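You operate a simulated robot arm through the tools that you are given. There is no shell and no other tool. Be economical: measure what you need, move in short steps, check, and stop when the job is done.

Carry out the task below with a simulated two-armed robot. There is one attempt and no reset: what you move stays moved.

## Task
Pick up the red tin from the top of the packing bench with one hand, pass it to the other hand and put it on the top of the wall bench. Set down upright: red tin.

It is judged by the outcome, as a careful person would: the job done as asked, and still so three seconds after it is handed in. It fails if anything else is knocked over, pushed out of place, dropped, spilled or broken.

## Robot
Two 7-joint arms with two-finger parallel grippers on one trunk, on a base that drives. Base frame: it is fixed to the floor where the robot stands at the start and does not move with it; the origin is under the middle of the robot, x ahead of it, y to its left, z up. Units: m, rad, N and s.
The left shoulder is at the start at [0.07, 0.13, 1.187], the right one opposite. With the tool pointing down near the work surface each hand reaches from about 0.2 to 0.52 m from the robot's upright axis, wherever it stands, measured 20 degrees to its own side. Places, roughly: top of the wall bench [-1.3, -0.5, 0.9]. Payload 1.57 kg a hand.
The TCP of each hand is the grasp point between the finger pads, 0.03 m short of the fingertips. In the tool frame z runs along the fingers and y along their closing line. The gripper opens to 0.08 m. The fingers are 0.017 m wide and 0.012 m thick; the gripper's body (0.04 by 0.082 m) begins 0.08 m behind the TCP.
Orientation is told as [roll, pitch, yaw] about the base's x, y, z axes, in that order, counted from this pose: with the fingers straight down and closing along the base's y, the tool's x points along the base's -x, its y along +y and its z along -z.

## Interface
- The arms move only by the tool step_arm. It takes "left_plan", "right_plan" or both (then of equal length, played together; a hand with none holds still); each is a list that holds one entry, the list of rows, each a list of 7 numbers: the turn, a rotation vector about the tool's x, y, z in units of 6 degrees (1.0 is 6 degrees), then the shift along the tool's x, y, z in units of 40 mm (1.0 is 40 mm), then the opening, from 0 (shut) to 1 (fully open). In form: [[[rx, ry, rz, dx, dy, dz, fingers], ...]]. A call has 1 to 8 rows; each row shifts and turns the commanded pose from where the row before left it, along the tool's axes as they then stand. A call with a number of a shift or a turn outside -1 to 1 is refused whole. Rows are played at 5 a second. More than 0.05 m and 0.15 rad between two rows, or a gripper value outside its range, and nothing of the call is played. Where a pose cannot be reached the arm comes as near as it can. A force on the tool above 40 N (or 10 N above the force at the start of the call, whichever is more), or a blocked arm, ends the call early, and 0.2 s more pass. Each finger travels about 0.108 m/s and halts on what it meets, pressing with about 23 N; the grip force reading is that of the motor and also rises with nothing between the fingers. The clock runs only during rows and for 0.2 s after the last one: add rows that do not move to give the fingers time. The reply holds the time, the measured pose of the TCP, the force on the tool along the base axes, the opening and the grip force, in the units named above and with some noise, with the torque about the TCP (base axes, N m) and any sound that the robot's microphone picked up.
- Cameras (640 x 400 px; columns grow to the right, rows downward): "scene" is now at [0.1209, 0.044, 1.4061]; the picture's right is [0.54, -0.84, 0.00], its down [-0.57, -0.36, -0.74] and it looks along [0.63, 0.40, -0.67] (base axes); focal length 267 px, centre (320, 200). "left" rides on the left gripper at [0.072, 0.007, -0.122] in its tool frame; the picture's right is [-0.09, 1.00, 0.00], its down [-0.84, -0.08, -0.54] and it looks along [-0.54, -0.05, 0.84] (tool axes); focal length 238 px, centre (320, 200). "right" rides on the right gripper at [0.072, -0.007, -0.122] in its tool frame; the picture's right is [0.09, 1.00, 0.00], its down [-0.84, 0.08, -0.54] and it looks along [-0.54, 0.05, 0.84] (tool axes); focal length 238 px, centre (320, 200). There is no depth. A picture from a camera that has moved, and an enlarged one, comes with that camera's place and axes in the base frame and with its lens.
- get_image(camera): a new picture of that camera. No time passes.
- move_column(by): slides the trunk up (or, below 0, down) by that many m; the arms and the scene camera ride with it, the base frame stays. It gives what a move gives, with no picture.
- base_move(legs): drives the robot by 1 to 6 legs, each [ahead, left, turn to the left] in m, m and rad, along the robot's own axes; the way and the turn of a leg run together, so that a leg with both is an arc; at most 1.5 m and 3.142 rad a leg. The arms and the cameras ride along, it lands a little off, and it stops where it bumps. It gives what a move gives.
- turn_head(pan, tilt): turns the head with the scene camera to pan (to the left, within 1.501 rad either way) and tilt (down, from -0.506 to 1.204), counted from straight ahead of the robot. It gives what a move gives.
- zoom(camera, box): a new picture of the part [left, top, right, bottom] of that camera's present view, enlarged. No time passes.
- job_done(): hands the job in; it is judged then, once.

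Work in short steps. Places have to be worked out from the pictures, the camera data and where the tool is seen: move nearer, look again, correct. Check each grasp and each placing, and mend what went wrong. You have 120 turns and 100 pictures in all, those below and enlarged ones among them. Open the grippers and draw the arms clear of the work before you hand the job in, unless the task says otherwise; then end with one line.

The tools are called after ">>>" by a JSON object that holds its "method" and its "body". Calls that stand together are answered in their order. step_arm: Moves the arms, as the interface text tells. Its arguments: {"type":"object","properties":{"left_plan":{"type":"array","items":{"type":"array","items":{"type":"array","items":{"type":"number"}}}},"right_plan":{"type":"array","items":{"type":"array","items":{"type":"array","items":{"type":"number"}}}}},"required":[]} The other tools are called the same way: move_column (by) slides the trunk up or down; base_move (legs) drives the base; turn_head (pan, tilt) turns the head that bears the scene camera; get_image (camera) takes a picture; zoom (camera, box) takes an enlarged picture of a part of a camera's view; job_done () hands the job in.

At the start:

```text
time: 0.0
left_tool_pos: [0.2225, 0.242, 1.1138]
left_ee_rot: [-0.001, 0.001, -0.001]
left_force: [0.5, -1.0, -0.4]
left_torque: [0.0, -0.02, -0.02]
left_grip_width: 0.08
left_gripper_force: 0.1
right_tool_pos: [0.3265, 0.022, 1.1749]
right_ee_rot: [0.0, 0.001, 0.0]
right_force: [0.5, 0.2, 0.5]
right_torque: [0.0, 0.01, 0.0]
right_grip_width: 0.08
right_gripper_force: 0.1
trunk travel left (down, up): [-0.825, 0.115]
robot x, y, heading: [0.0021, 0.0005, -0.0]
head pan, tilt: [0.567, 0.737]
```

scene: 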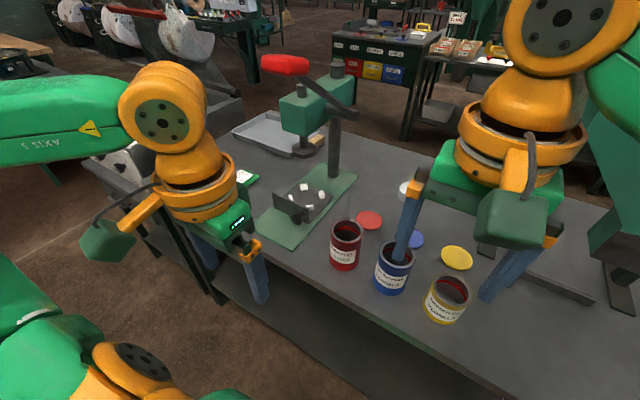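
right: 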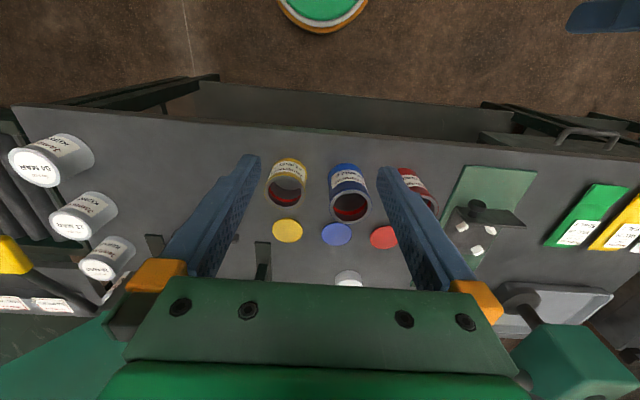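
left: 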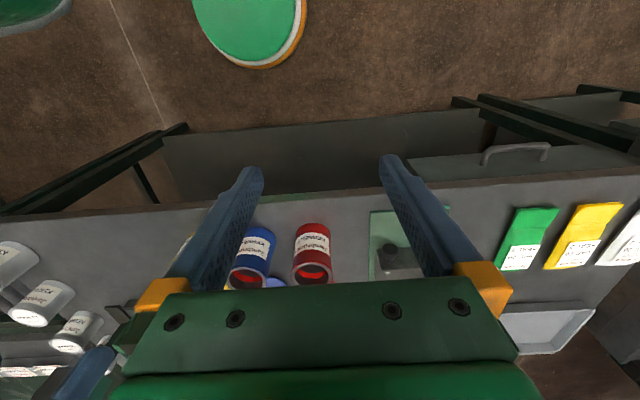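

I'll start by looking closely at the tins to see what is in them and measure them.

>>> {"method": "zoom", "body": {"camera": "scene", "box": [250, 150, 490, 330]}}

>>> {"method": "zoom", "body": {"camera": "left", "box": [200, 150, 440, 300]}}

```text
2.22 times, centred on (370, 240) of scene
camera zoom: at [0.1209, 0.044, 1.4061], right [0.54, -0.84, 0.0], down [-0.57, -0.36, -0.74], along [0.63, 0.4, -0.67], focal length 594 px, centre (209, 111)
```

zoom: 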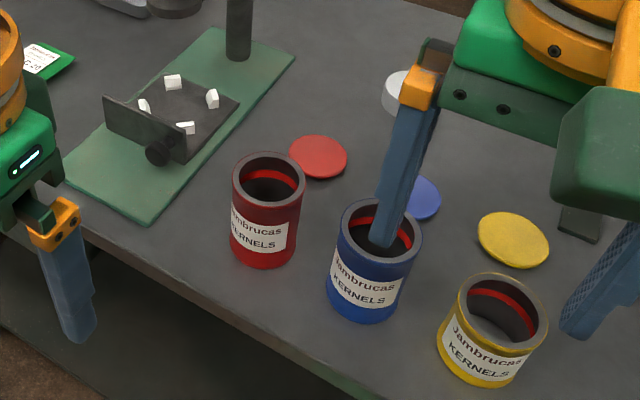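

```text
2.67 times, centred on (320, 225) of left
camera zoom: at [0.1504, 0.248, 1.2361], right [0.09, 1.0, 0.0], down [0.84, -0.08, 0.54], along [0.54, -0.05, -0.84], focal length 636 px, centre (320, 133)
```

zoom: 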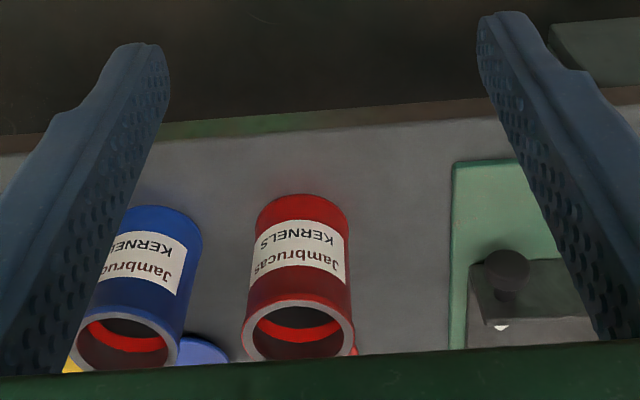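

The red tin is open, about 0.07 m wide and 0.11 m tall, near (0.478, 0.203) with the rim at z≈0.965 and the bench at ≈0.855. That is at the edge of reach, so I'll drive 0.08 m ahead.

>>> {"method": "base_move", "body": {"legs": [[0.08, 0, 0]]}}

```text
time: 1.1
left_tool_pos: [0.2963, 0.242, 1.1153]
left_ee_rot: [0.0, -0.007, 0.002]
left_force: [-0.3, 0.0, 0.0]
left_torque: [0.01, 0.0, -0.01]
left_grip_width: 0.0798
left_gripper_force: 0.0
right_tool_pos: [0.4016, 0.0234, 1.1768]
right_ee_rot: [-0.001, -0.004, 0.002]
right_force: [-0.9, 0.4, 0.3]
right_torque: [0.02, -0.04, -0.03]
right_grip_width: 0.0801
right_gripper_force: 0.1
trunk travel left (down, up): [-0.825, 0.115]
robot x, y, heading: [0.0811, 0.0037, 0.001]
head pan, tilt: [0.567, 0.737]
```

Base moved cleanly. Now I'll turn the left hand so it closes along x with its camera on the left, and draw the right hand aside.

>>> {"method": "step_arm", "body": {"left_plan": [[[0, 0, 1, 0, 0, 0, 1], [0, 0, 1, 0, 0, 0, 1], [0, 0, 1, 0, 0, 0, 1], [0, 0, 1, 0, 0, 0, 1], [0, 0, 1, 0, 0, 0, 1], [0, 0, 1, 0, 0, 0, 1], [0, 0, 1, 0, 0, 0, 1], [0, 0, 1, 0, 0, 0, 1]]], "right_plan": [[[0, 0, 0, 0, -1, 0, 1], [0, 0, 0, 0, -1, 0, 1], [0, 0, 0, 0, -1, 0, 1], [0, 0, 0, 0, -1, 0, 1], [0, 0, 0, 0.5, 0, 0, 1], [0, 0, 0, 0.5, 0, 0, 1], [0, 0, 0, 0.5, 0, 0, 1], [0, 0, 0, 0, 0, 0, 1]]]}}

>>> {"method": "step_arm", "body": {"left_plan": [[[0, 0, 1, 0, 0, 0, 1], [0, 0, 1, 0, 0, 0, 1], [0, 0, 1, 0, 0, 0, 1], [0, 0, 1, 0, 0, 0, 1], [0, 0, 1, 0, 0, 0, 1], [0, 0, 1, 0, 0, 0, 1], [0, 0, 1, 0, 0, 0, 1], [0, 0, 0, 0, 0, 0, 1]]]}}

>>> {"method": "get_image", "body": {"camera": "scene"}}

>>> {"method": "get_image", "body": {"camera": "left"}}

```text
time: 2.9
left_tool_pos: [0.3022, 0.2423, 1.1131]
left_ee_rot: [0.0, 0.0, -0.838]
left_force: [0.5, -0.2, -0.1]
left_torque: [0.02, 0.02, 0.03]
left_grip_width: 0.0801
left_gripper_force: 0.0
right_tool_pos: [0.346, -0.1353, 1.1753]
right_ee_rot: [-0.001, 0.0, 0.002]
right_force: [-0.5, -0.2, 0.2]
right_torque: [-0.04, 0.05, 0.01]
right_grip_width: 0.0799
right_gripper_force: 0.0
trunk travel left (down, up): [-0.825, 0.115]
robot x, y, heading: [0.0826, 0.0006, 0.002]
head pan, tilt: [0.567, 0.737]
```

```text
time: 4.7
left_tool_pos: [0.2574, 0.1746, 1.1338]
left_ee_rot: [0.001, 0.001, -1.57]
left_force: [0.8, 1.0, 0.4]
left_torque: [0.01, 0.0, -0.02]
left_grip_width: 0.0801
left_gripper_force: 0.0
left hand out of reach, approached as far as the arm can: row 2, 3, 4, 5, 6, 7
right_tool_pos: [0.3455, -0.1349, 1.1746]
right_ee_rot: [-0.001, 0.001, 0.002]
right_force: [-0.3, 0.2, 0.0]
right_torque: [-0.02, -0.01, 0.02]
right_grip_width: 0.0799
right_gripper_force: 0.0
trunk travel left (down, up): [-0.825, 0.115]
robot x, y, heading: [0.0794, -0.0007, 0.001]
head pan, tilt: [0.567, 0.737]
```

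```text
94 pictures are left
camera scene: at [0.201, 0.0443, 1.406], right [0.54, -0.84, 0.0], down [-0.57, -0.36, -0.74], along [0.62, 0.4, -0.67], focal length 267 px, centre (320, 200)
```

scene: 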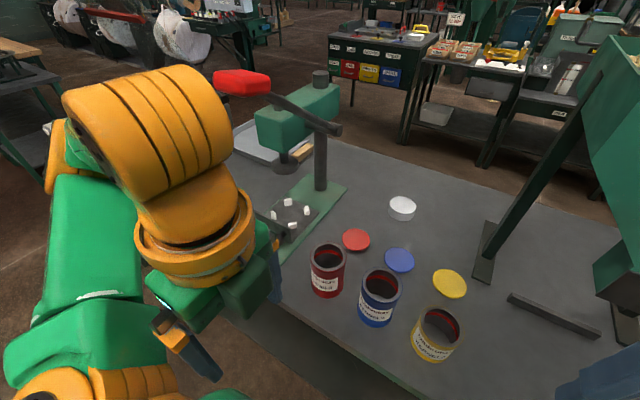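

```text
93 pictures are left
camera left: at [0.2643, 0.2458, 1.2552], right [1.0, -0.09, 0.0], down [-0.08, -0.84, 0.54], along [-0.05, -0.54, -0.84], focal length 238 px, centre (320, 200)
```

left: 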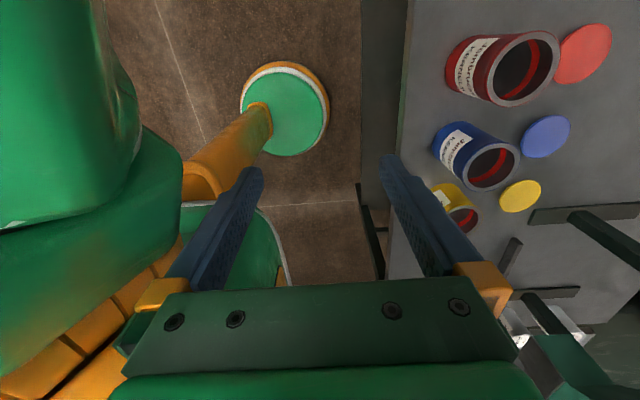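

Yaw is reached (the hand was too close to the trunk and drifted, but that's harmless). The tins look empty inside. New fixes put the red tin at about (0.482, 0.205), rim ≈0.958. I'll move above it.

>>> {"method": "step_arm", "body": {"left_plan": [[[0, 0, 0, 0.12, 0.93, 0, 1], [0, 0, 0, 0.12, 0.93, 0, 1], [0, 0, 0, 0.12, 0.93, 0.1, 1], [0, 0, 0, 0.12, 0.93, 0.1, 1], [0, 0, 0, 0.12, 0.93, 0.1, 1], [0, 0, 0, 0.12, 0.9, 0.1, 1], [0, 0, 0, 0, 0, 0, 1]]]}}

>>> {"method": "get_image", "body": {"camera": "left"}}

>>> {"method": "get_image", "body": {"camera": "scene"}}

```text
time: 6.3
left_tool_pos: [0.3153, 0.1139, 1.1602]
left_ee_rot: [0.002, 0.0, -1.567]
left_force: [1.0, -1.2, 0.3]
left_torque: [-0.02, 0.01, -0.01]
left_grip_width: 0.0801
left_gripper_force: 0.1
left hand out of reach, approached as far as the arm can: row 1, 2, 3, 4, 5, 6
right_tool_pos: [0.3452, -0.1338, 1.1748]
right_ee_rot: [0.002, 0.001, 0.001]
right_force: [0.3, 0.2, 0.0]
right_torque: [-0.03, -0.02, 0.02]
right_grip_width: 0.0801
right_gripper_force: 0.1
trunk travel left (down, up): [-0.825, 0.115]
robot x, y, heading: [0.0823, -0.0009, 0.002]
head pan, tilt: [0.567, 0.737]
```

```text
92 pictures are left
camera left: at [0.3205, 0.1856, 1.2833], right [1.0, -0.09, 0.0], down [-0.08, -0.84, 0.54], along [-0.05, -0.54, -0.84], focal length 238 px, centre (320, 200)
```

left: 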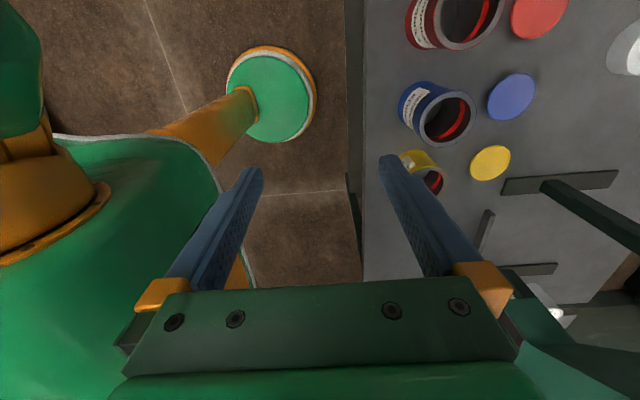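

```text
91 pictures are left
camera scene: at [0.2008, 0.0444, 1.4061], right [0.54, -0.84, 0.0], down [-0.57, -0.36, -0.74], along [0.62, 0.4, -0.67], focal length 267 px, centre (320, 200)
```

scene: 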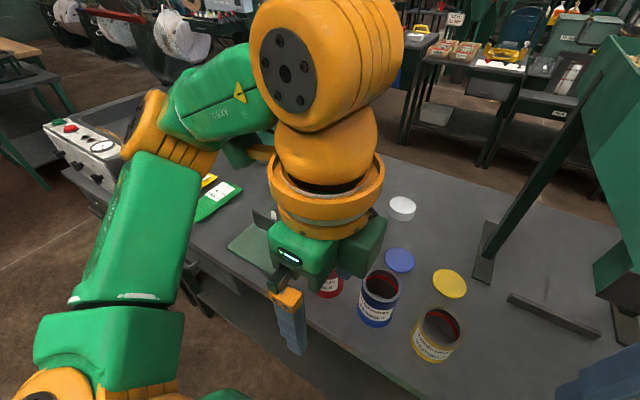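

A yaw of −90° is beyond the left wrist's reach. −45° was reachable, and its camera would still be away from the right hand, so I'll turn back to that.

>>> {"method": "step_arm", "body": {"left_plan": [[[0, 0, -1, 0, 0, 0, 1], [0, 0, -1, 0, 0, 0, 1], [0, 0, -1, 0, 0, 0, 1], [0, 0, -1, 0, 0, 0, 1], [0, 0, -1, 0, 0, 0, 1], [0, 0, -1, 0, 0, 0, 1], [0, 0, -1, 0, 0, 0, 1], [0, 0, -0.5, 0, 0, 0, 1]]]}}

```text
time: 8.1
left_tool_pos: [0.3135, 0.11, 1.1629]
left_ee_rot: [0.001, 0.001, -0.781]
left_force: [0.1, 0.0, 0.0]
left_torque: [0.01, 0.03, 0.0]
left_grip_width: 0.0796
left_gripper_force: 0.0
right_tool_pos: [0.3456, -0.1373, 1.1747]
right_ee_rot: [0.0, -0.001, 0.002]
right_force: [-0.3, 0.4, 1.1]
right_torque: [0.01, 0.03, -0.01]
right_grip_width: 0.0801
right_gripper_force: 0.1
trunk travel left (down, up): [-0.825, 0.115]
robot x, y, heading: [0.0825, 0.0019, 0.002]
head pan, tilt: [0.567, 0.737]
```

>>> {"method": "step_arm", "body": {"left_plan": [[[0, 0, 0, -0.21, 0.77, 0.2, 1], [0, 0, 0, -0.21, 0.77, 0.2, 1], [0, 0, 0, -0.21, 0.77, 0.2, 1], [0, 0, 0, -0.21, 0.77, 0.2, 1], [0, 0, 0, -0.21, 0.77, 0.3, 1], [0, 0, 0, -0.21, 0.77, 0.3, 1], [0, 0, 0, 0, 0, 0, 1]]]}}

>>> {"method": "get_image", "body": {"camera": "left"}}

>>> {"method": "get_image", "body": {"camera": "scene"}}

```text
time: 9.7
left_tool_pos: [0.4277, 0.1759, 1.1117]
left_ee_rot: [0.015, -0.007, -0.783]
left_force: [-0.2, 0.4, 0.1]
left_torque: [0.02, 0.01, 0.0]
left_grip_width: 0.0799
left_gripper_force: 0.0
left hand out of reach, approached as far as the arm can: row 5, 6
right_tool_pos: [0.3303, -0.1409, 1.1769]
right_ee_rot: [0.004, -0.012, 0.001]
right_force: [0.4, -0.1, 0.0]
right_torque: [-0.01, -0.01, 0.01]
right_grip_width: 0.08
right_gripper_force: 0.0
trunk travel left (down, up): [-0.825, 0.115]
robot x, y, heading: [0.0823, -0.0009, 0.002]
head pan, tilt: [0.567, 0.737]
```

```text
90 pictures are left
camera left: at [0.3804, 0.2306, 1.2346], right [0.77, 0.64, 0.01], down [0.53, -0.65, 0.55], along [0.36, -0.41, -0.84], focal length 238 px, centre (320, 200)
```

left: 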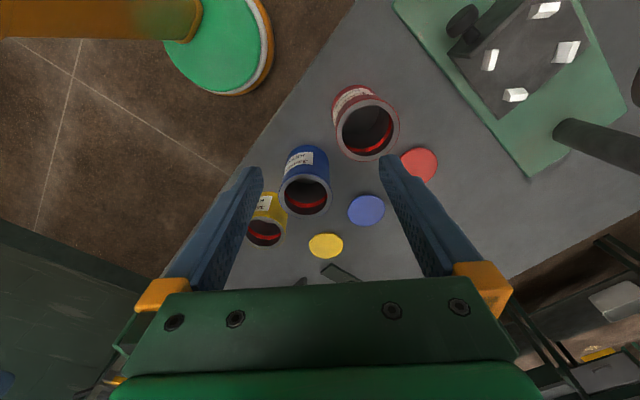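

```text
89 pictures are left
camera scene: at [0.1841, 0.0385, 1.4078], right [0.54, -0.84, 0.0], down [-0.56, -0.36, -0.75], along [0.63, 0.4, -0.66], focal length 267 px, centre (320, 200)
```

scene: 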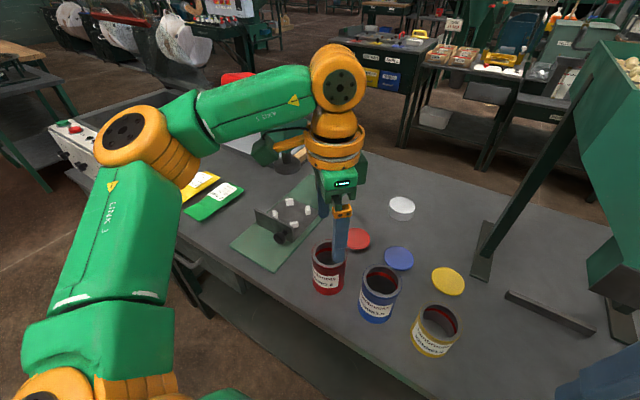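

The hand stalled at its reach limit high up, and the robot's pose shifted slightly. I'll let it settle and check; then raise the trunk for better reach over the tin.

>>> {"method": "step_arm", "body": {"left_plan": [[[0, 0, 0, 0, 0, 0, 1], [0, 0, 0, 0, 0, 0, 1], [0, 0, 0, 0, 0, 0, 1]]]}}

```text
time: 10.5
left_tool_pos: [0.4292, 0.1758, 1.1143]
left_ee_rot: [0.014, -0.007, -0.781]
left_force: [0.9, -0.1, 1.5]
left_torque: [0.0, -0.02, -0.01]
left_grip_width: 0.0802
left_gripper_force: 0.0
right_tool_pos: [0.3308, -0.1406, 1.1766]
right_ee_rot: [0.005, -0.012, 0.002]
right_force: [0.0, 0.4, 0.1]
right_torque: [-0.01, 0.0, 0.01]
right_grip_width: 0.0797
right_gripper_force: 0.1
trunk travel left (down, up): [-0.825, 0.115]
robot x, y, heading: [0.0819, -0.0035, 0.005]
head pan, tilt: [0.567, 0.737]
```

The robot is leaning back a little, which means something on the left arm is pressing on something. The press lever triangulates to around (0.40, 0.28, 1.3), right by the forearm. I'll back out the way I came and look.

>>> {"method": "step_arm", "body": {"left_plan": [[[0, 0, 0, 0.21, -0.77, -0.2, 1], [0, 0, 0, 0.21, -0.77, -0.2, 1], [0, 0, 0, 0.21, -0.77, -0.2, 1], [0, 0, 0, 0.21, -0.77, -0.2, 1], [0, 0, 0, 0, 0, 0, 1]]]}}

>>> {"method": "turn_head", "body": {"pan": 0.7, "tilt": 0.5}}

>>> {"method": "get_image", "body": {"camera": "scene"}}

```text
time: 11.7
left_tool_pos: [0.3293, 0.1169, 1.1411]
left_ee_rot: [0.0, -0.001, -0.783]
left_force: [-0.4, -0.2, 0.6]
left_torque: [0.01, 0.01, 0.0]
left_grip_width: 0.0799
left_gripper_force: 0.1
right_tool_pos: [0.3446, -0.1357, 1.1741]
right_ee_rot: [0.0, -0.001, 0.0]
right_force: [-0.4, 0.7, -0.2]
right_torque: [0.01, -0.01, -0.02]
right_grip_width: 0.08
right_gripper_force: 0.0
trunk travel left (down, up): [-0.825, 0.115]
robot x, y, heading: [0.0843, 0.0007, 0.004]
head pan, tilt: [0.567, 0.737]
```

```text
time: 12.4
left_tool_pos: [0.329, 0.1166, 1.1391]
left_ee_rot: [0.001, 0.002, -0.783]
left_force: [-0.1, 0.0, -1.0]
left_torque: [0.0, 0.0, -0.01]
left_grip_width: 0.08
left_gripper_force: 0.0
right_tool_pos: [0.3466, -0.1354, 1.1742]
right_ee_rot: [0.001, 0.0, 0.002]
right_force: [1.1, -0.2, 0.5]
right_torque: [0.06, -0.02, 0.0]
right_grip_width: 0.08
right_gripper_force: 0.0
trunk travel left (down, up): [-0.825, 0.115]
robot x, y, heading: [0.0792, 0.0002, -0.0]
head pan, tilt: [0.7, 0.499]
```

```text
88 pictures are left
camera scene: at [0.2, 0.0578, 1.4268], right [0.64, -0.76, 0.0], down [-0.37, -0.31, -0.88], along [0.67, 0.57, -0.48], focal length 267 px, centre (320, 200)
```

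scene: 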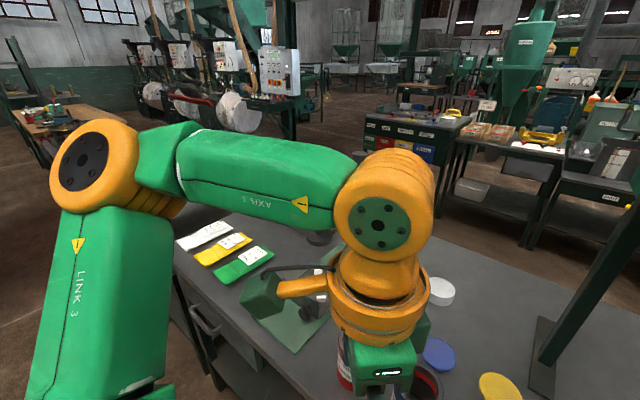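

The robot is level again after backing out. The left forearm would pass over the press lever, so the right hand should do the picking. I'll bring the left arm back to its start posture and check the press.

>>> {"method": "step_arm", "body": {"left_plan": [[[0, 0, -1, 0, 0, 0, 1], [0, 0, -1, 0, 0, 0, 1], [0, 0, -1, 0, 0, 0, 1], [0, 0, -1, 0, 0, 0, 1], [0, 0, -1, 0, 0, 0, 1], [0, 0, -1, 0, 0, 0, 1], [0, 0, -1, 0, 0, 0, 1], [0, 0, -0.5, 0, 0, 0, 1]]]}}

>>> {"method": "step_arm", "body": {"left_plan": [[[0, 0, 0, 0.3, 0.8, 0.15, 1], [0, 0, 0, 0.3, 0.8, 0.15, 1], [0, 0, 0, 0.3, 0.8, 0.15, 1], [0, 0, 0, 0.3, 0.8, 0.15, 1], [0, 0, 0, 0, 0, 0, 1]]]}}

>>> {"method": "get_image", "body": {"camera": "scene"}}

```text
time: 14.2
left_tool_pos: [0.3297, 0.1169, 1.1416]
left_ee_rot: [0.0, 0.002, 0.004]
left_force: [-0.8, 0.2, -0.6]
left_torque: [0.03, -0.05, 0.03]
left_grip_width: 0.0802
left_gripper_force: 0.1
right_tool_pos: [0.3458, -0.1362, 1.1744]
right_ee_rot: [-0.001, 0.0, 0.001]
right_force: [1.4, 0.6, -0.1]
right_torque: [-0.03, -0.02, -0.03]
right_grip_width: 0.0799
right_gripper_force: 0.1
trunk travel left (down, up): [-0.825, 0.115]
robot x, y, heading: [0.0781, 0.001, 0.0]
head pan, tilt: [0.7, 0.499]
```

```text
time: 15.4
left_tool_pos: [0.281, 0.2467, 1.1134]
left_ee_rot: [0.0, 0.001, 0.001]
left_force: [-0.2, -0.2, 0.0]
left_torque: [-0.02, 0.03, -0.04]
left_grip_width: 0.0799
left_gripper_force: 0.1
right_tool_pos: [0.3453, -0.1366, 1.1734]
right_ee_rot: [0.001, -0.001, 0.002]
right_force: [-1.3, 0.8, -0.2]
right_torque: [0.0, 0.01, -0.02]
right_grip_width: 0.08
right_gripper_force: 0.1
trunk travel left (down, up): [-0.825, 0.115]
robot x, y, heading: [0.0842, -0.0015, -0.001]
head pan, tilt: [0.7, 0.499]
```

```text
87 pictures are left
camera scene: at [0.2003, 0.0575, 1.4268], right [0.65, -0.76, 0.0], down [-0.37, -0.31, -0.88], along [0.67, 0.57, -0.48], focal length 267 px, centre (320, 200)
```

scene: 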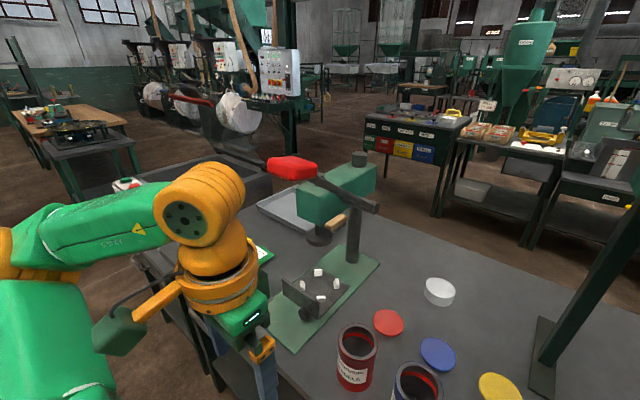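

The press is standing. I'll turn the head back to its earlier setting and compare with the earlier picture to see whether the press or its lever shifted.

>>> {"method": "turn_head", "body": {"pan": 0.567, "tilt": 0.737}}

>>> {"method": "get_image", "body": {"camera": "scene"}}

```text
time: 16.2
left_tool_pos: [0.2811, 0.2452, 1.1149]
left_ee_rot: [0.002, 0.001, 0.002]
left_force: [-0.1, -0.4, -0.6]
left_torque: [-0.01, -0.01, 0.01]
left_grip_width: 0.0799
left_gripper_force: 0.1
right_tool_pos: [0.3454, -0.1365, 1.1757]
right_ee_rot: [0.0, 0.002, 0.002]
right_force: [0.5, 0.2, -0.5]
right_torque: [0.02, 0.01, -0.01]
right_grip_width: 0.08
right_gripper_force: 0.1
trunk travel left (down, up): [-0.825, 0.115]
robot x, y, heading: [0.0804, -0.0021, -0.001]
head pan, tilt: [0.567, 0.737]
```

```text
86 pictures are left
camera scene: at [0.201, 0.0438, 1.4061], right [0.54, -0.84, 0.0], down [-0.57, -0.36, -0.74], along [0.62, 0.4, -0.67], focal length 267 px, centre (320, 200)
```

scene: 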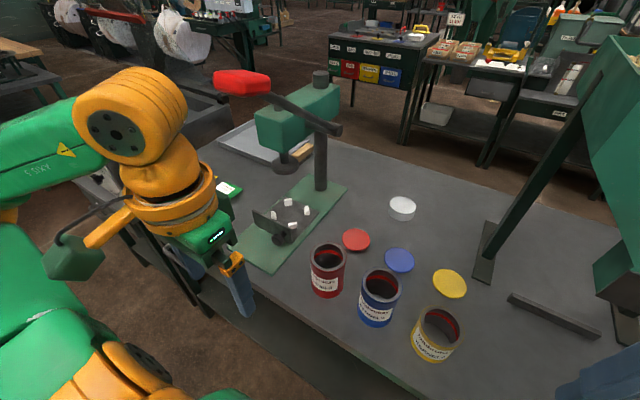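

The view matches the earlier one exactly, so nothing shifted. The lever grip hangs at about (0.41, 0.28, 1.31), so I'll take the tin with the right hand, tilted and from low down. I'll back off, strafe left and lower the trunk first.

>>> {"method": "base_move", "body": {"legs": [[-0.09, 0, 0], [0, 0.12, 0]]}}

>>> {"method": "move_column", "body": {"by": -0.12}}

>>> {"method": "get_image", "body": {"camera": "scene"}}

>>> {"method": "get_image", "body": {"camera": "right"}}

```text
time: 18.1
left_tool_pos: [0.1893, 0.3593, 1.1158]
left_ee_rot: [0.004, -0.002, 0.0]
left_force: [-0.3, 0.0, 0.2]
left_torque: [0.04, 0.04, -0.01]
left_grip_width: 0.08
left_gripper_force: 0.2
right_tool_pos: [0.2545, -0.0219, 1.1745]
right_ee_rot: [0.003, 0.001, 0.0]
right_force: [0.0, 0.4, 0.2]
right_torque: [0.02, -0.02, 0.04]
right_grip_width: 0.0798
right_gripper_force: 0.0
trunk travel left (down, up): [-0.825, 0.115]
robot x, y, heading: [-0.0097, 0.1173, -0.0]
head pan, tilt: [0.567, 0.737]
```

```text
time: 19.6
left_tool_pos: [0.1915, 0.3622, 0.9946]
left_ee_rot: [0.0, 0.0, 0.0]
left_force: [0.5, 0.4, 0.4]
left_torque: [-0.01, -0.03, -0.04]
left_grip_width: 0.0799
left_gripper_force: 0.0
right_tool_pos: [0.2546, -0.0193, 1.0548]
right_ee_rot: [-0.001, 0.001, -0.001]
right_force: [0.2, 0.6, -0.4]
right_torque: [0.0, 0.0, 0.0]
right_grip_width: 0.0802
right_gripper_force: 0.1
trunk travel left (down, up): [-0.705, 0.235]
robot x, y, heading: [-0.0114, 0.1161, -0.002]
head pan, tilt: [0.567, 0.737]
```

```text
85 pictures are left
camera scene: at [0.111, 0.1614, 1.286], right [0.54, -0.84, 0.0], down [-0.57, -0.36, -0.74], along [0.62, 0.4, -0.67], focal length 267 px, centre (320, 200)
```

scene: 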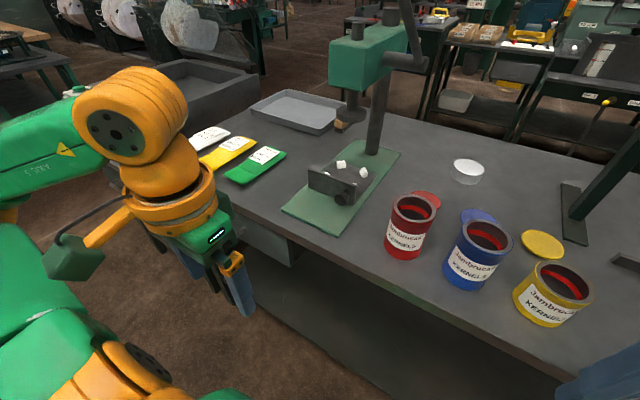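

```text
84 pictures are left
camera right: at [0.183, -0.0253, 1.1777], right [-0.09, 1.0, 0.0], down [0.84, 0.08, 0.54], along [0.54, 0.05, -0.84], focal length 238 px, centre (320, 200)
```

right: 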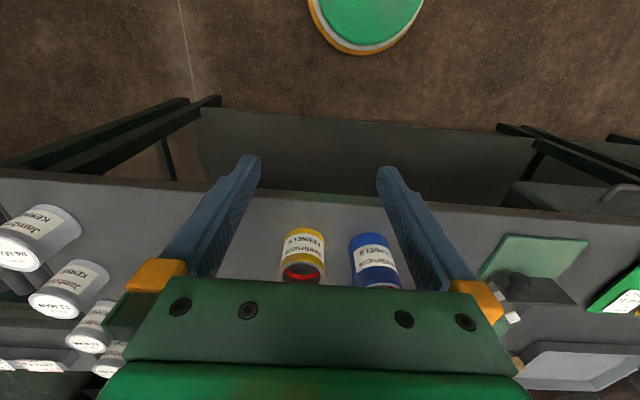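

The tin confirms at (0.485, 0.207). Now I'll tilt the right hand 48° so it points forward and down, then move it to a pre-grasp behind the tin.

>>> {"method": "step_arm", "body": {"right_plan": [[[0, -1, 0, 0, 0, 0, 1], [0, -1, 0, 0, 0, 0, 1], [0, -1, 0, 0, 0, 0, 1], [0, -1, 0, 0, 0, 0, 1], [0, -1, 0, 0, 0, 0, 1], [0, -1, 0, 0, 0, 0, 1], [0, -1, 0, 0, 0, 0, 1], [0, -1, 0, 0, 0, 0, 1]]]}}

>>> {"method": "step_arm", "body": {"right_plan": [[[0, 0, 0, -0.1, 0.8, 0.5, 1], [0, 0, 0, -0.1, 0.8, 0.5, 1], [0, 0, 0, -0.1, 0.8, 0.5, 1], [0, 0, 0, -0.1, 0.8, 0.5, 1], [0, 0, 0, -0.1, 0.8, 0.5, 1], [0, 0, 0, -0.1, 0.8, 0.5, 1], [0, 0, 0, -0.1, 0.8, 0.5, 1], [0, 0, 0, 0, 0, 0, 1]]]}}

>>> {"method": "get_image", "body": {"camera": "right"}}

>>> {"method": "get_image", "body": {"camera": "scene"}}

```text
time: 21.4
left_tool_pos: [0.1918, 0.3625, 0.9943]
left_ee_rot: [0.0, 0.0, -0.001]
left_force: [-0.7, 0.8, -0.4]
left_torque: [0.01, 0.0, 0.0]
left_grip_width: 0.08
left_gripper_force: 0.1
right_tool_pos: [0.264, -0.0087, 1.0846]
right_ee_rot: [0.0, -0.838, -0.001]
right_force: [0.1, -0.8, 0.5]
right_torque: [-0.02, 0.0, -0.02]
right_grip_width: 0.0801
right_gripper_force: 0.1
right hand out of reach, approached as far as the arm can: row 7, 8
trunk travel left (down, up): [-0.705, 0.235]
robot x, y, heading: [-0.0065, 0.1167, 0.001]
head pan, tilt: [0.567, 0.737]
```

```text
time: 23.2
left_tool_pos: [0.1914, 0.3627, 0.9955]
left_ee_rot: [0.0, 0.0, 0.0]
left_force: [-0.2, -0.3, -0.2]
left_torque: [-0.01, 0.05, -0.02]
left_grip_width: 0.0799
left_gripper_force: 0.1
right_tool_pos: [0.3876, 0.2141, 1.0123]
right_ee_rot: [0.0, -0.836, 0.0]
right_force: [0.6, 0.0, -0.3]
right_torque: [0.02, 0.0, 0.01]
right_grip_width: 0.0801
right_gripper_force: 0.1
trunk travel left (down, up): [-0.705, 0.235]
robot x, y, heading: [-0.0116, 0.1186, 0.002]
head pan, tilt: [0.567, 0.737]
```

```text
83 pictures are left
camera right: at [0.248, 0.2082, 1.0418], right [-0.06, 1.0, -0.07], down [0.16, 0.08, 0.98], along [0.99, 0.05, -0.16], focal length 238 px, centre (320, 200)
```

right: 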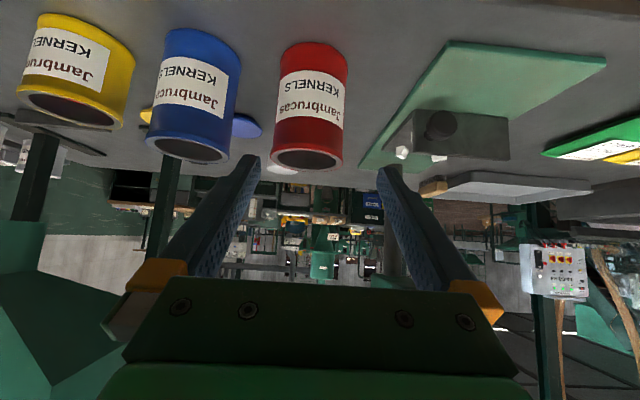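

```text
82 pictures are left
camera scene: at [0.1108, 0.1608, 1.2861], right [0.54, -0.84, 0.0], down [-0.57, -0.36, -0.74], along [0.63, 0.4, -0.67], focal length 267 px, centre (320, 200)
```

scene: 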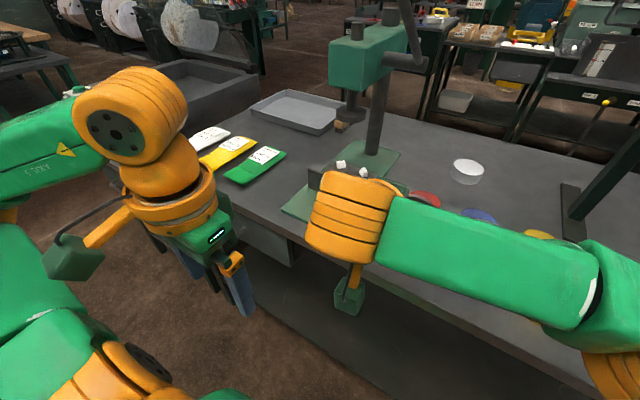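

The hand sees the tin at y≈0.205, and the forearm will clear the neighbouring tins. I'll correct sideways and advance partway along the finger direction.

>>> {"method": "step_arm", "body": {"right_plan": [[[0, 0, 0, 0.7, -0.23, 0, 1], [0, 0, 0, 0, 0, 0.6, 1], [0, 0, 0, 0, 0, 0.6, 1], [0, 0, 0, 0, 0, 0.5, 1], [0, 0, 0, 0, 0, 0, 1]]]}}

>>> {"method": "get_image", "body": {"camera": "right"}}

>>> {"method": "get_image", "body": {"camera": "scene"}}

```text
time: 24.4
left_tool_pos: [0.1912, 0.3627, 0.9946]
left_ee_rot: [-0.001, 0.002, -0.001]
left_force: [-0.4, 0.6, 0.1]
left_torque: [0.0, -0.02, 0.01]
left_grip_width: 0.08
left_gripper_force: 0.0
right_tool_pos: [0.42, 0.2066, 0.9427]
right_ee_rot: [0.0, -0.839, 0.0]
right_force: [-0.4, -0.1, -0.4]
right_torque: [0.01, 0.01, 0.02]
right_grip_width: 0.08
right_gripper_force: 0.1
trunk travel left (down, up): [-0.705, 0.235]
robot x, y, heading: [-0.0087, 0.1154, -0.0]
head pan, tilt: [0.567, 0.737]
```

```text
81 pictures are left
camera right: at [0.2812, 0.2007, 0.9729], right [-0.06, 1.0, -0.07], down [0.16, 0.08, 0.98], along [0.99, 0.05, -0.16], focal length 238 px, centre (320, 200)
```

right: 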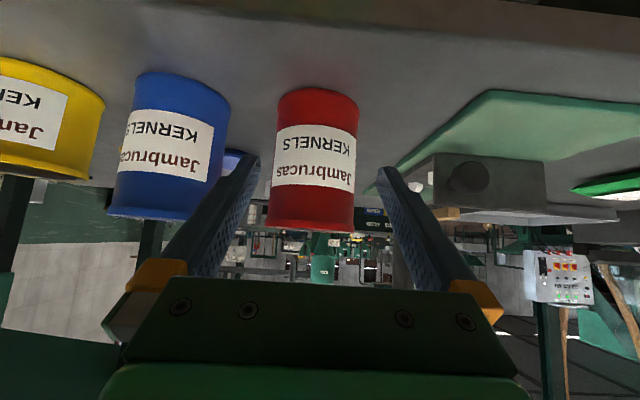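

```text
80 pictures are left
camera scene: at [0.1109, 0.1614, 1.286], right [0.54, -0.84, 0.0], down [-0.57, -0.36, -0.74], along [0.62, 0.4, -0.67], focal length 267 px, centre (320, 200)
```

scene: 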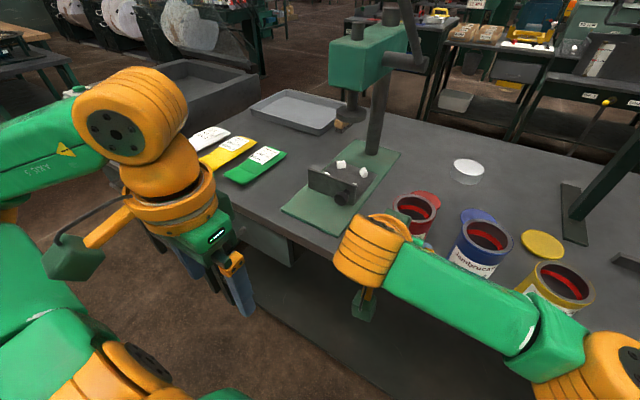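

Aligned to within 3 mm. I'll advance the last 76 mm in small rows.

>>> {"method": "step_arm", "body": {"right_plan": [[[0, 0, 0, 0, -0.06, 0.4, 1], [0, 0, 0, 0, 0, 0.4, 1], [0, 0, 0, 0, 0, 0.4, 1], [0, 0, 0, 0, 0, 0.4, 1], [0, 0, 0, 0, 0, 0.3, 1], [0, 0, 0, 0, 0, 0, 1]]]}}

>>> {"method": "get_image", "body": {"camera": "right"}}

>>> {"method": "get_image", "body": {"camera": "scene"}}

```text
time: 25.8
left_tool_pos: [0.1904, 0.3628, 0.9948]
left_ee_rot: [0.0, 0.0, -0.001]
left_force: [-0.7, 0.3, 0.3]
left_torque: [0.01, 0.0, 0.01]
left_grip_width: 0.0802
left_gripper_force: 0.0
right_tool_pos: [0.4767, 0.2027, 0.892]
right_ee_rot: [0.0, -0.837, 0.0]
right_force: [0.8, -0.3, 0.4]
right_torque: [-0.04, -0.01, 0.0]
right_grip_width: 0.0801
right_gripper_force: 0.0
trunk travel left (down, up): [-0.705, 0.235]
robot x, y, heading: [-0.011, 0.1142, -0.004]
head pan, tilt: [0.567, 0.737]
```

```text
79 pictures are left
camera right: at [0.3374, 0.1963, 0.9221], right [-0.06, 1.0, -0.07], down [0.16, 0.08, 0.98], along [0.99, 0.05, -0.16], focal length 238 px, centre (320, 200)
```

right: 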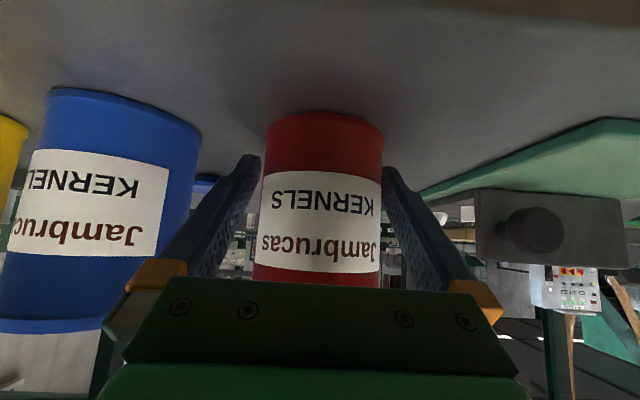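

```text
78 pictures are left
camera scene: at [0.111, 0.1614, 1.286], right [0.54, -0.84, 0.0], down [-0.57, -0.36, -0.74], along [0.62, 0.4, -0.67], focal length 267 px, centre (320, 200)
```

scene: 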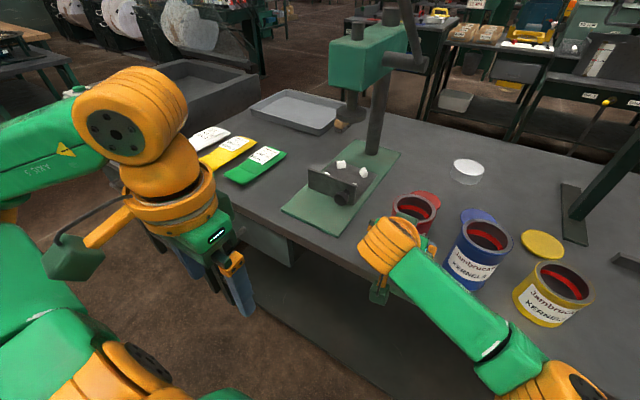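

The fingers straddle the tin with nothing touched. Closing the right gripper.

>>> {"method": "step_arm", "body": {"right_plan": [[[0, 0, 0, 0, 0, 0, 0.9], [0, 0, 0, 0, 0, 0, 0.6], [0, 0, 0, 0, 0, 0, 0.3], [0, 0, 0, 0, 0, 0, 0], [0, 0, 0, 0, 0, 0, 0], [0, 0, 0, 0, 0, 0, 0]]]}}

>>> {"method": "get_image", "body": {"camera": "right"}}

```text
time: 27.2
left_tool_pos: [0.1912, 0.3625, 0.9962]
left_ee_rot: [0.001, -0.001, 0.001]
left_force: [0.3, -0.2, 0.4]
left_torque: [0.02, -0.01, -0.02]
left_grip_width: 0.0799
left_gripper_force: 0.1
right_tool_pos: [0.4761, 0.203, 0.8911]
right_ee_rot: [0.0, -0.84, 0.0]
right_force: [-0.6, -0.6, 0.2]
right_torque: [0.01, -0.01, -0.03]
right_grip_width: 0.0721
right_gripper_force: 23.2
trunk travel left (down, up): [-0.705, 0.235]
robot x, y, heading: [-0.0084, 0.1166, -0.001]
head pan, tilt: [0.567, 0.737]
```

```text
77 pictures are left
camera right: at [0.3374, 0.1964, 0.9222], right [-0.06, 1.0, -0.07], down [0.16, 0.08, 0.98], along [0.99, 0.05, -0.16], focal length 238 px, centre (320, 200)
```

right: 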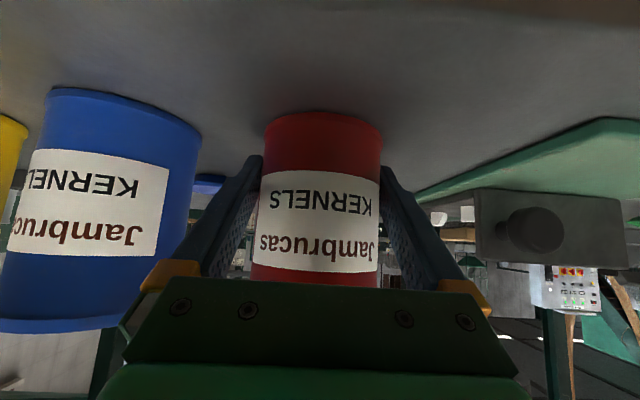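

Firmly held (width 0.072, 23 N). Lifting straight up 0.1 m.

>>> {"method": "step_arm", "body": {"right_plan": [[[0, 0, 0, -0.37, 0, -0.335, 0], [0, 0, 0, -0.37, 0, -0.335, 0], [0, 0, 0, -0.37, 0, -0.335, 0], [0, 0, 0, -0.37, 0, -0.335, 0], [0, 0, 0, -0.37, 0, -0.335, 0], [0, 0, 0, 0, 0, 0, 0]]]}}

>>> {"method": "get_image", "body": {"camera": "scene"}}

>>> {"method": "get_image", "body": {"camera": "right"}}

```text
time: 28.6
left_tool_pos: [0.1911, 0.3629, 0.9938]
left_ee_rot: [0.001, 0.001, 0.001]
left_force: [0.6, -0.7, 0.6]
left_torque: [-0.01, -0.02, 0.01]
left_grip_width: 0.08
left_gripper_force: 0.0
right_tool_pos: [0.4777, 0.2036, 0.9944]
right_ee_rot: [-0.001, -0.837, 0.0]
right_force: [-0.3, -0.4, -0.6]
right_torque: [-0.02, 0.0, 0.01]
right_grip_width: 0.0722
right_gripper_force: 23.5
trunk travel left (down, up): [-0.705, 0.235]
robot x, y, heading: [-0.0085, 0.1201, -0.001]
head pan, tilt: [0.567, 0.737]
```

```text
76 pictures are left
camera scene: at [0.1114, 0.1614, 1.286], right [0.54, -0.84, 0.0], down [-0.57, -0.36, -0.74], along [0.62, 0.4, -0.67], focal length 267 px, centre (320, 200)
```

scene: 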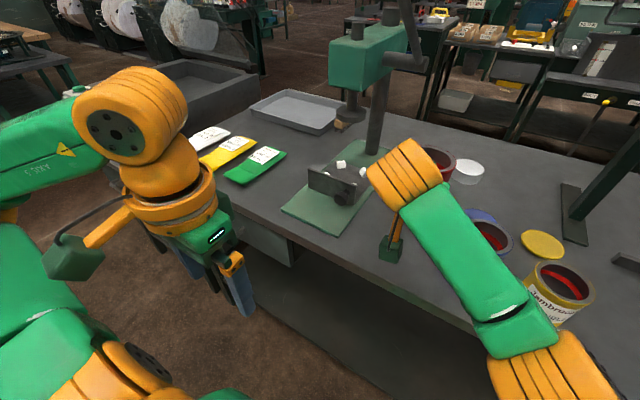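

```text
75 pictures are left
camera right: at [0.338, 0.1981, 1.0233], right [-0.06, 1.0, -0.07], down [0.16, 0.08, 0.98], along [0.99, 0.05, -0.16], focal length 238 px, centre (320, 200)
```

right: 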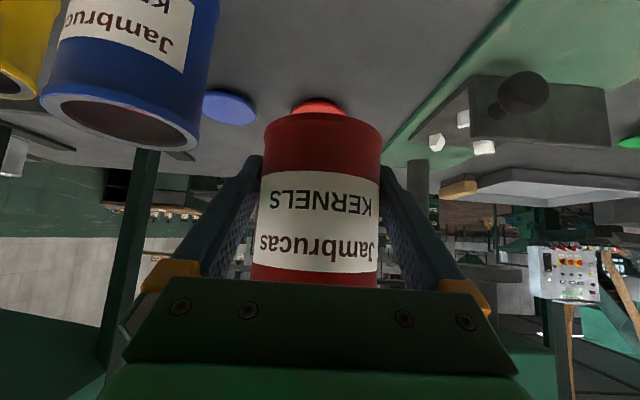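

The tin is up and steady. I'll back the base 0.3 m away from the bench for the handover.

>>> {"method": "base_move", "body": {"legs": [[-0.3, 0, 0]]}}

>>> {"method": "get_image", "body": {"camera": "scene"}}

```text
time: 30.6
left_tool_pos: [-0.1005, 0.3631, 0.9947]
left_ee_rot: [0.001, 0.003, -0.009]
left_force: [0.5, -0.7, -0.2]
left_torque: [0.0, 0.03, 0.0]
left_grip_width: 0.0801
left_gripper_force: 0.1
right_tool_pos: [0.1831, 0.2024, 0.994]
right_ee_rot: [0.001, -0.836, -0.009]
right_force: [0.9, -0.3, -0.9]
right_torque: [0.0, 0.03, -0.01]
right_grip_width: 0.072
right_gripper_force: 23.3
trunk travel left (down, up): [-0.705, 0.235]
robot x, y, heading: [-0.3024, 0.1173, -0.009]
head pan, tilt: [0.567, 0.737]
```

```text
74 pictures are left
camera scene: at [-0.1818, 0.1619, 1.2859], right [0.53, -0.85, 0.0], down [-0.57, -0.36, -0.74], along [0.63, 0.39, -0.67], focal length 267 px, centre (320, 200)
```

scene: 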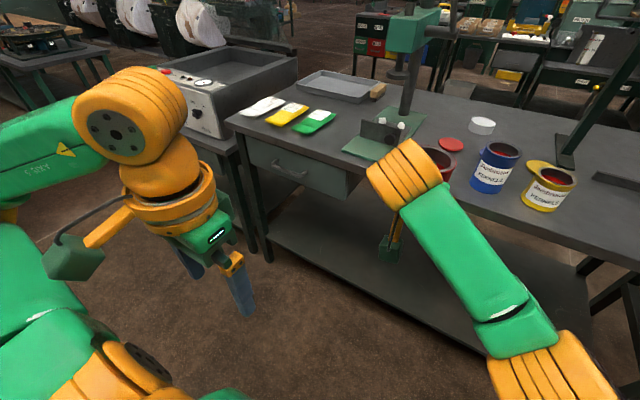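

Everything on the bench is undisturbed. For the handover I want the right hand pointing to the robot's left, so the left hand can come from above with its camera clear. I'll turn the held tin 90° about the vertical.

>>> {"method": "step_arm", "body": {"right_plan": [[[-0.743, 0, -0.669, 0, 0, 0, 0], [-0.743, 0, -0.669, 0, 0, 0, 0], [-0.743, 0, -0.669, 0, 0, 0, 0], [-0.743, 0, -0.669, 0, 0, 0, 0], [-0.743, 0, -0.669, 0, 0, 0, 0], [-0.743, 0, -0.669, 0, 0, 0, 0], [-0.743, 0, -0.669, 0, 0, 0, 0]]]}}

```text
time: 32.2
left_tool_pos: [-0.101, 0.3607, 0.9958]
left_ee_rot: [0.002, 0.001, -0.009]
left_force: [-0.5, -0.4, -0.2]
left_torque: [0.02, 0.03, 0.0]
left_grip_width: 0.08
left_gripper_force: 0.1
right_tool_pos: [0.1832, 0.2019, 0.9939]
right_ee_rot: [0.002, -0.837, 0.726]
right_force: [0.4, 0.1, -0.5]
right_torque: [-0.01, 0.01, -0.02]
right_grip_width: 0.0719
right_gripper_force: 23.1
trunk travel left (down, up): [-0.705, 0.235]
robot x, y, heading: [-0.3043, 0.1216, -0.009]
head pan, tilt: [0.567, 0.737]
```

Rotation works cleanly. Continuing to 90°.

>>> {"method": "step_arm", "body": {"right_plan": [[[-0.743, 0, -0.669, 0, 0, 0, 0], [-0.743, 0, -0.669, 0, 0, 0, 0], [-0.743, 0, -0.669, 0, 0, 0, 0], [-0.743, 0, -0.669, 0, 0, 0, 0], [-0.743, 0, -0.669, 0, 0, 0, 0], [-0.743, 0, -0.669, 0, 0, 0, 0], [-0.743, 0, -0.669, 0, 0, 0, 0], [-0.743, 0, -0.669, 0, 0, 0, 0]]]}}

>>> {"method": "get_image", "body": {"camera": "scene"}}

```text
time: 34.0
left_tool_pos: [-0.1015, 0.3635, 0.9955]
left_ee_rot: [0.0, 0.0, -0.008]
left_force: [-0.2, -0.1, 0.8]
left_torque: [-0.01, -0.02, 0.01]
left_grip_width: 0.08
left_gripper_force: 0.1
right_tool_pos: [0.1699, 0.1986, 0.9884]
right_ee_rot: [-0.002, -0.837, 1.559]
right_force: [-0.1, -0.6, -0.8]
right_torque: [-0.01, -0.03, 0.01]
right_grip_width: 0.0718
right_gripper_force: 22.9
right hand out of reach, approached as far as the arm can: row 8
trunk travel left (down, up): [-0.705, 0.235]
robot x, y, heading: [-0.3013, 0.1218, -0.009]
head pan, tilt: [0.567, 0.737]
```

```text
73 pictures are left
camera scene: at [-0.1834, 0.1618, 1.286], right [0.53, -0.85, 0.0], down [-0.57, -0.36, -0.74], along [0.63, 0.39, -0.67], focal length 267 px, centre (320, 200)
```

scene: 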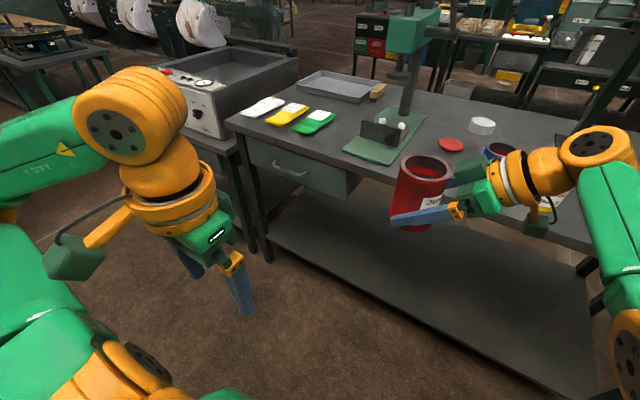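

The tin is well held and upright. I'll bring it slightly nearer to the robot's middle to suit the left hand.

>>> {"method": "step_arm", "body": {"right_plan": [[[0, 0, 0, 0.15, 0.45, -0.16, 0], [0, 0, 0, 0.15, 0.45, -0.16, 0], [0, 0, 0, 0.15, 0.45, -0.16, 0], [0, 0, 0, 0.15, 0.4, -0.16, 0], [0, 0, 0, 0, 0, 0, 0]]]}}

>>> {"method": "step_arm", "body": {"left_plan": [[[0, 0, 1, 0, 0, -0.8, 1], [0, 0, 1, 0, 0, -0.8, 1], [0, 0, 1, 0, 0, -0.8, 1], [0, 0, 1, 0, 0, -0.8, 1], [0, 0, 1, 0, 0, 0, 1], [0, 0, 1, 0, 0, 0, 1], [0, 0, 1, 0, 0, 0, 1], [0, 0, 0.5, 0, 0, 0, 1]]]}}

>>> {"method": "get_image", "body": {"camera": "scene"}}

>>> {"method": "get_image", "body": {"camera": "left"}}

```text
time: 35.2
left_tool_pos: [-0.1007, 0.3621, 0.9947]
left_ee_rot: [-0.001, 0.0, -0.008]
left_force: [-1.1, 1.0, 0.6]
left_torque: [0.02, -0.01, -0.01]
left_grip_width: 0.0799
left_gripper_force: 0.0
right_tool_pos: [0.169, 0.1923, 0.9926]
right_ee_rot: [0.004, -0.838, 1.561]
right_force: [0.6, -0.7, -0.3]
right_torque: [-0.02, 0.02, -0.02]
right_grip_width: 0.0719
right_gripper_force: 23.5
right hand out of reach, approached as far as the arm can: row 1, 2, 3, 4
trunk travel left (down, up): [-0.705, 0.235]
robot x, y, heading: [-0.301, 0.1209, -0.012]
head pan, tilt: [0.567, 0.737]
```

```text
time: 37.0
left_tool_pos: [-0.1, 0.337, 1.0977]
left_ee_rot: [0.001, 0.0, -0.794]
left_force: [0.1, 0.5, -0.6]
left_torque: [0.01, -0.03, -0.03]
left_grip_width: 0.0798
left_gripper_force: 0.2
left hand out of reach, approached as far as the arm can: row 5, 6, 7, 8
right_tool_pos: [0.1701, 0.1918, 0.992]
right_ee_rot: [0.003, -0.838, 1.559]
right_force: [1.3, -0.3, 0.0]
right_torque: [0.04, 0.01, -0.03]
right_grip_width: 0.0719
right_gripper_force: 23.2
trunk travel left (down, up): [-0.705, 0.235]
robot x, y, heading: [-0.3062, 0.1197, -0.006]
head pan, tilt: [0.567, 0.737]
```

```text
72 pictures are left
camera scene: at [-0.1828, 0.1621, 1.286], right [0.53, -0.85, 0.0], down [-0.57, -0.36, -0.74], along [0.63, 0.39, -0.67], focal length 267 px, centre (320, 200)
```

scene: 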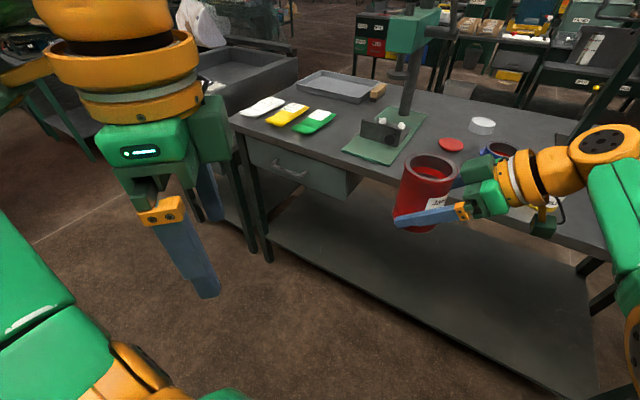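

```text
71 pictures are left
camera left: at [-0.1463, 0.3931, 1.2215], right [0.78, 0.63, 0.0], down [0.53, -0.65, 0.54], along [0.34, -0.42, -0.84], focal length 238 px, centre (320, 200)
```

left: 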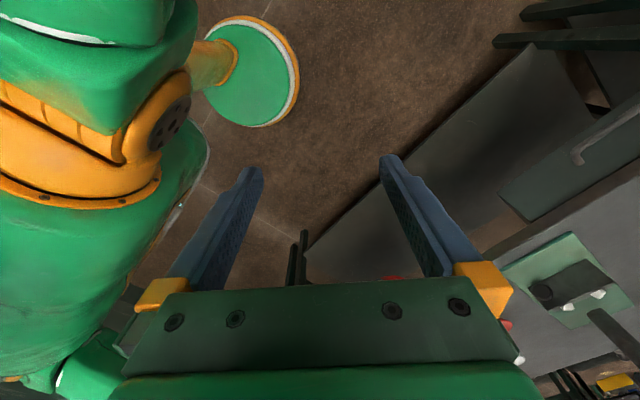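

The right arm can't come inward at this height, and the arms reach farther when lower. I'll lower the tin 0.16 m (free space in front of the bench) while nudging it inward.

>>> {"method": "step_arm", "body": {"right_plan": [[[0, 0, 0, 0.594, 0, 0.535, 0], [0, 0, 0, 0.594, 0, 0.535, 0], [0, 0, 0, 0.594, 0.3, 0.535, 0], [0, 0, 0, 0.594, 0.4, 0.535, 0], [0, 0, 0, 0.594, 0.4, 0.535, 0], [0, 0, 0, 0, 0.4, 0, 0], [0, 0, 0, 0, 0, 0, 0]]]}}

>>> {"method": "get_image", "body": {"camera": "scene"}}

```text
time: 38.6
left_tool_pos: [-0.1005, 0.3379, 1.0992]
left_ee_rot: [0.001, -0.001, -0.794]
left_force: [-0.7, -0.3, -0.3]
left_torque: [-0.06, 0.01, -0.01]
left_grip_width: 0.08
left_gripper_force: 0.0
right_tool_pos: [0.1587, 0.201, 0.8265]
right_ee_rot: [0.002, -0.837, 1.562]
right_force: [-0.4, -0.3, -0.9]
right_torque: [-0.03, -0.02, -0.04]
right_grip_width: 0.072
right_gripper_force: 23.0
right hand out of reach, approached as far as the arm can: row 1, 3, 4, 5, 6
trunk travel left (down, up): [-0.705, 0.235]
robot x, y, heading: [-0.3079, 0.1177, -0.008]
head pan, tilt: [0.567, 0.737]
```

```text
70 pictures are left
camera scene: at [-0.183, 0.1618, 1.286], right [0.53, -0.85, 0.0], down [-0.57, -0.36, -0.74], along [0.63, 0.39, -0.67], focal length 267 px, centre (320, 200)
```

scene: 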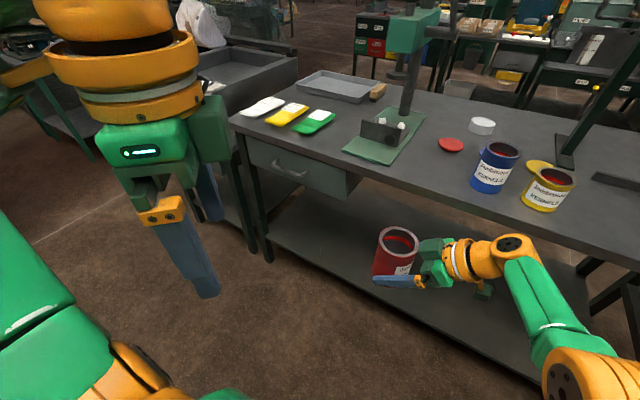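

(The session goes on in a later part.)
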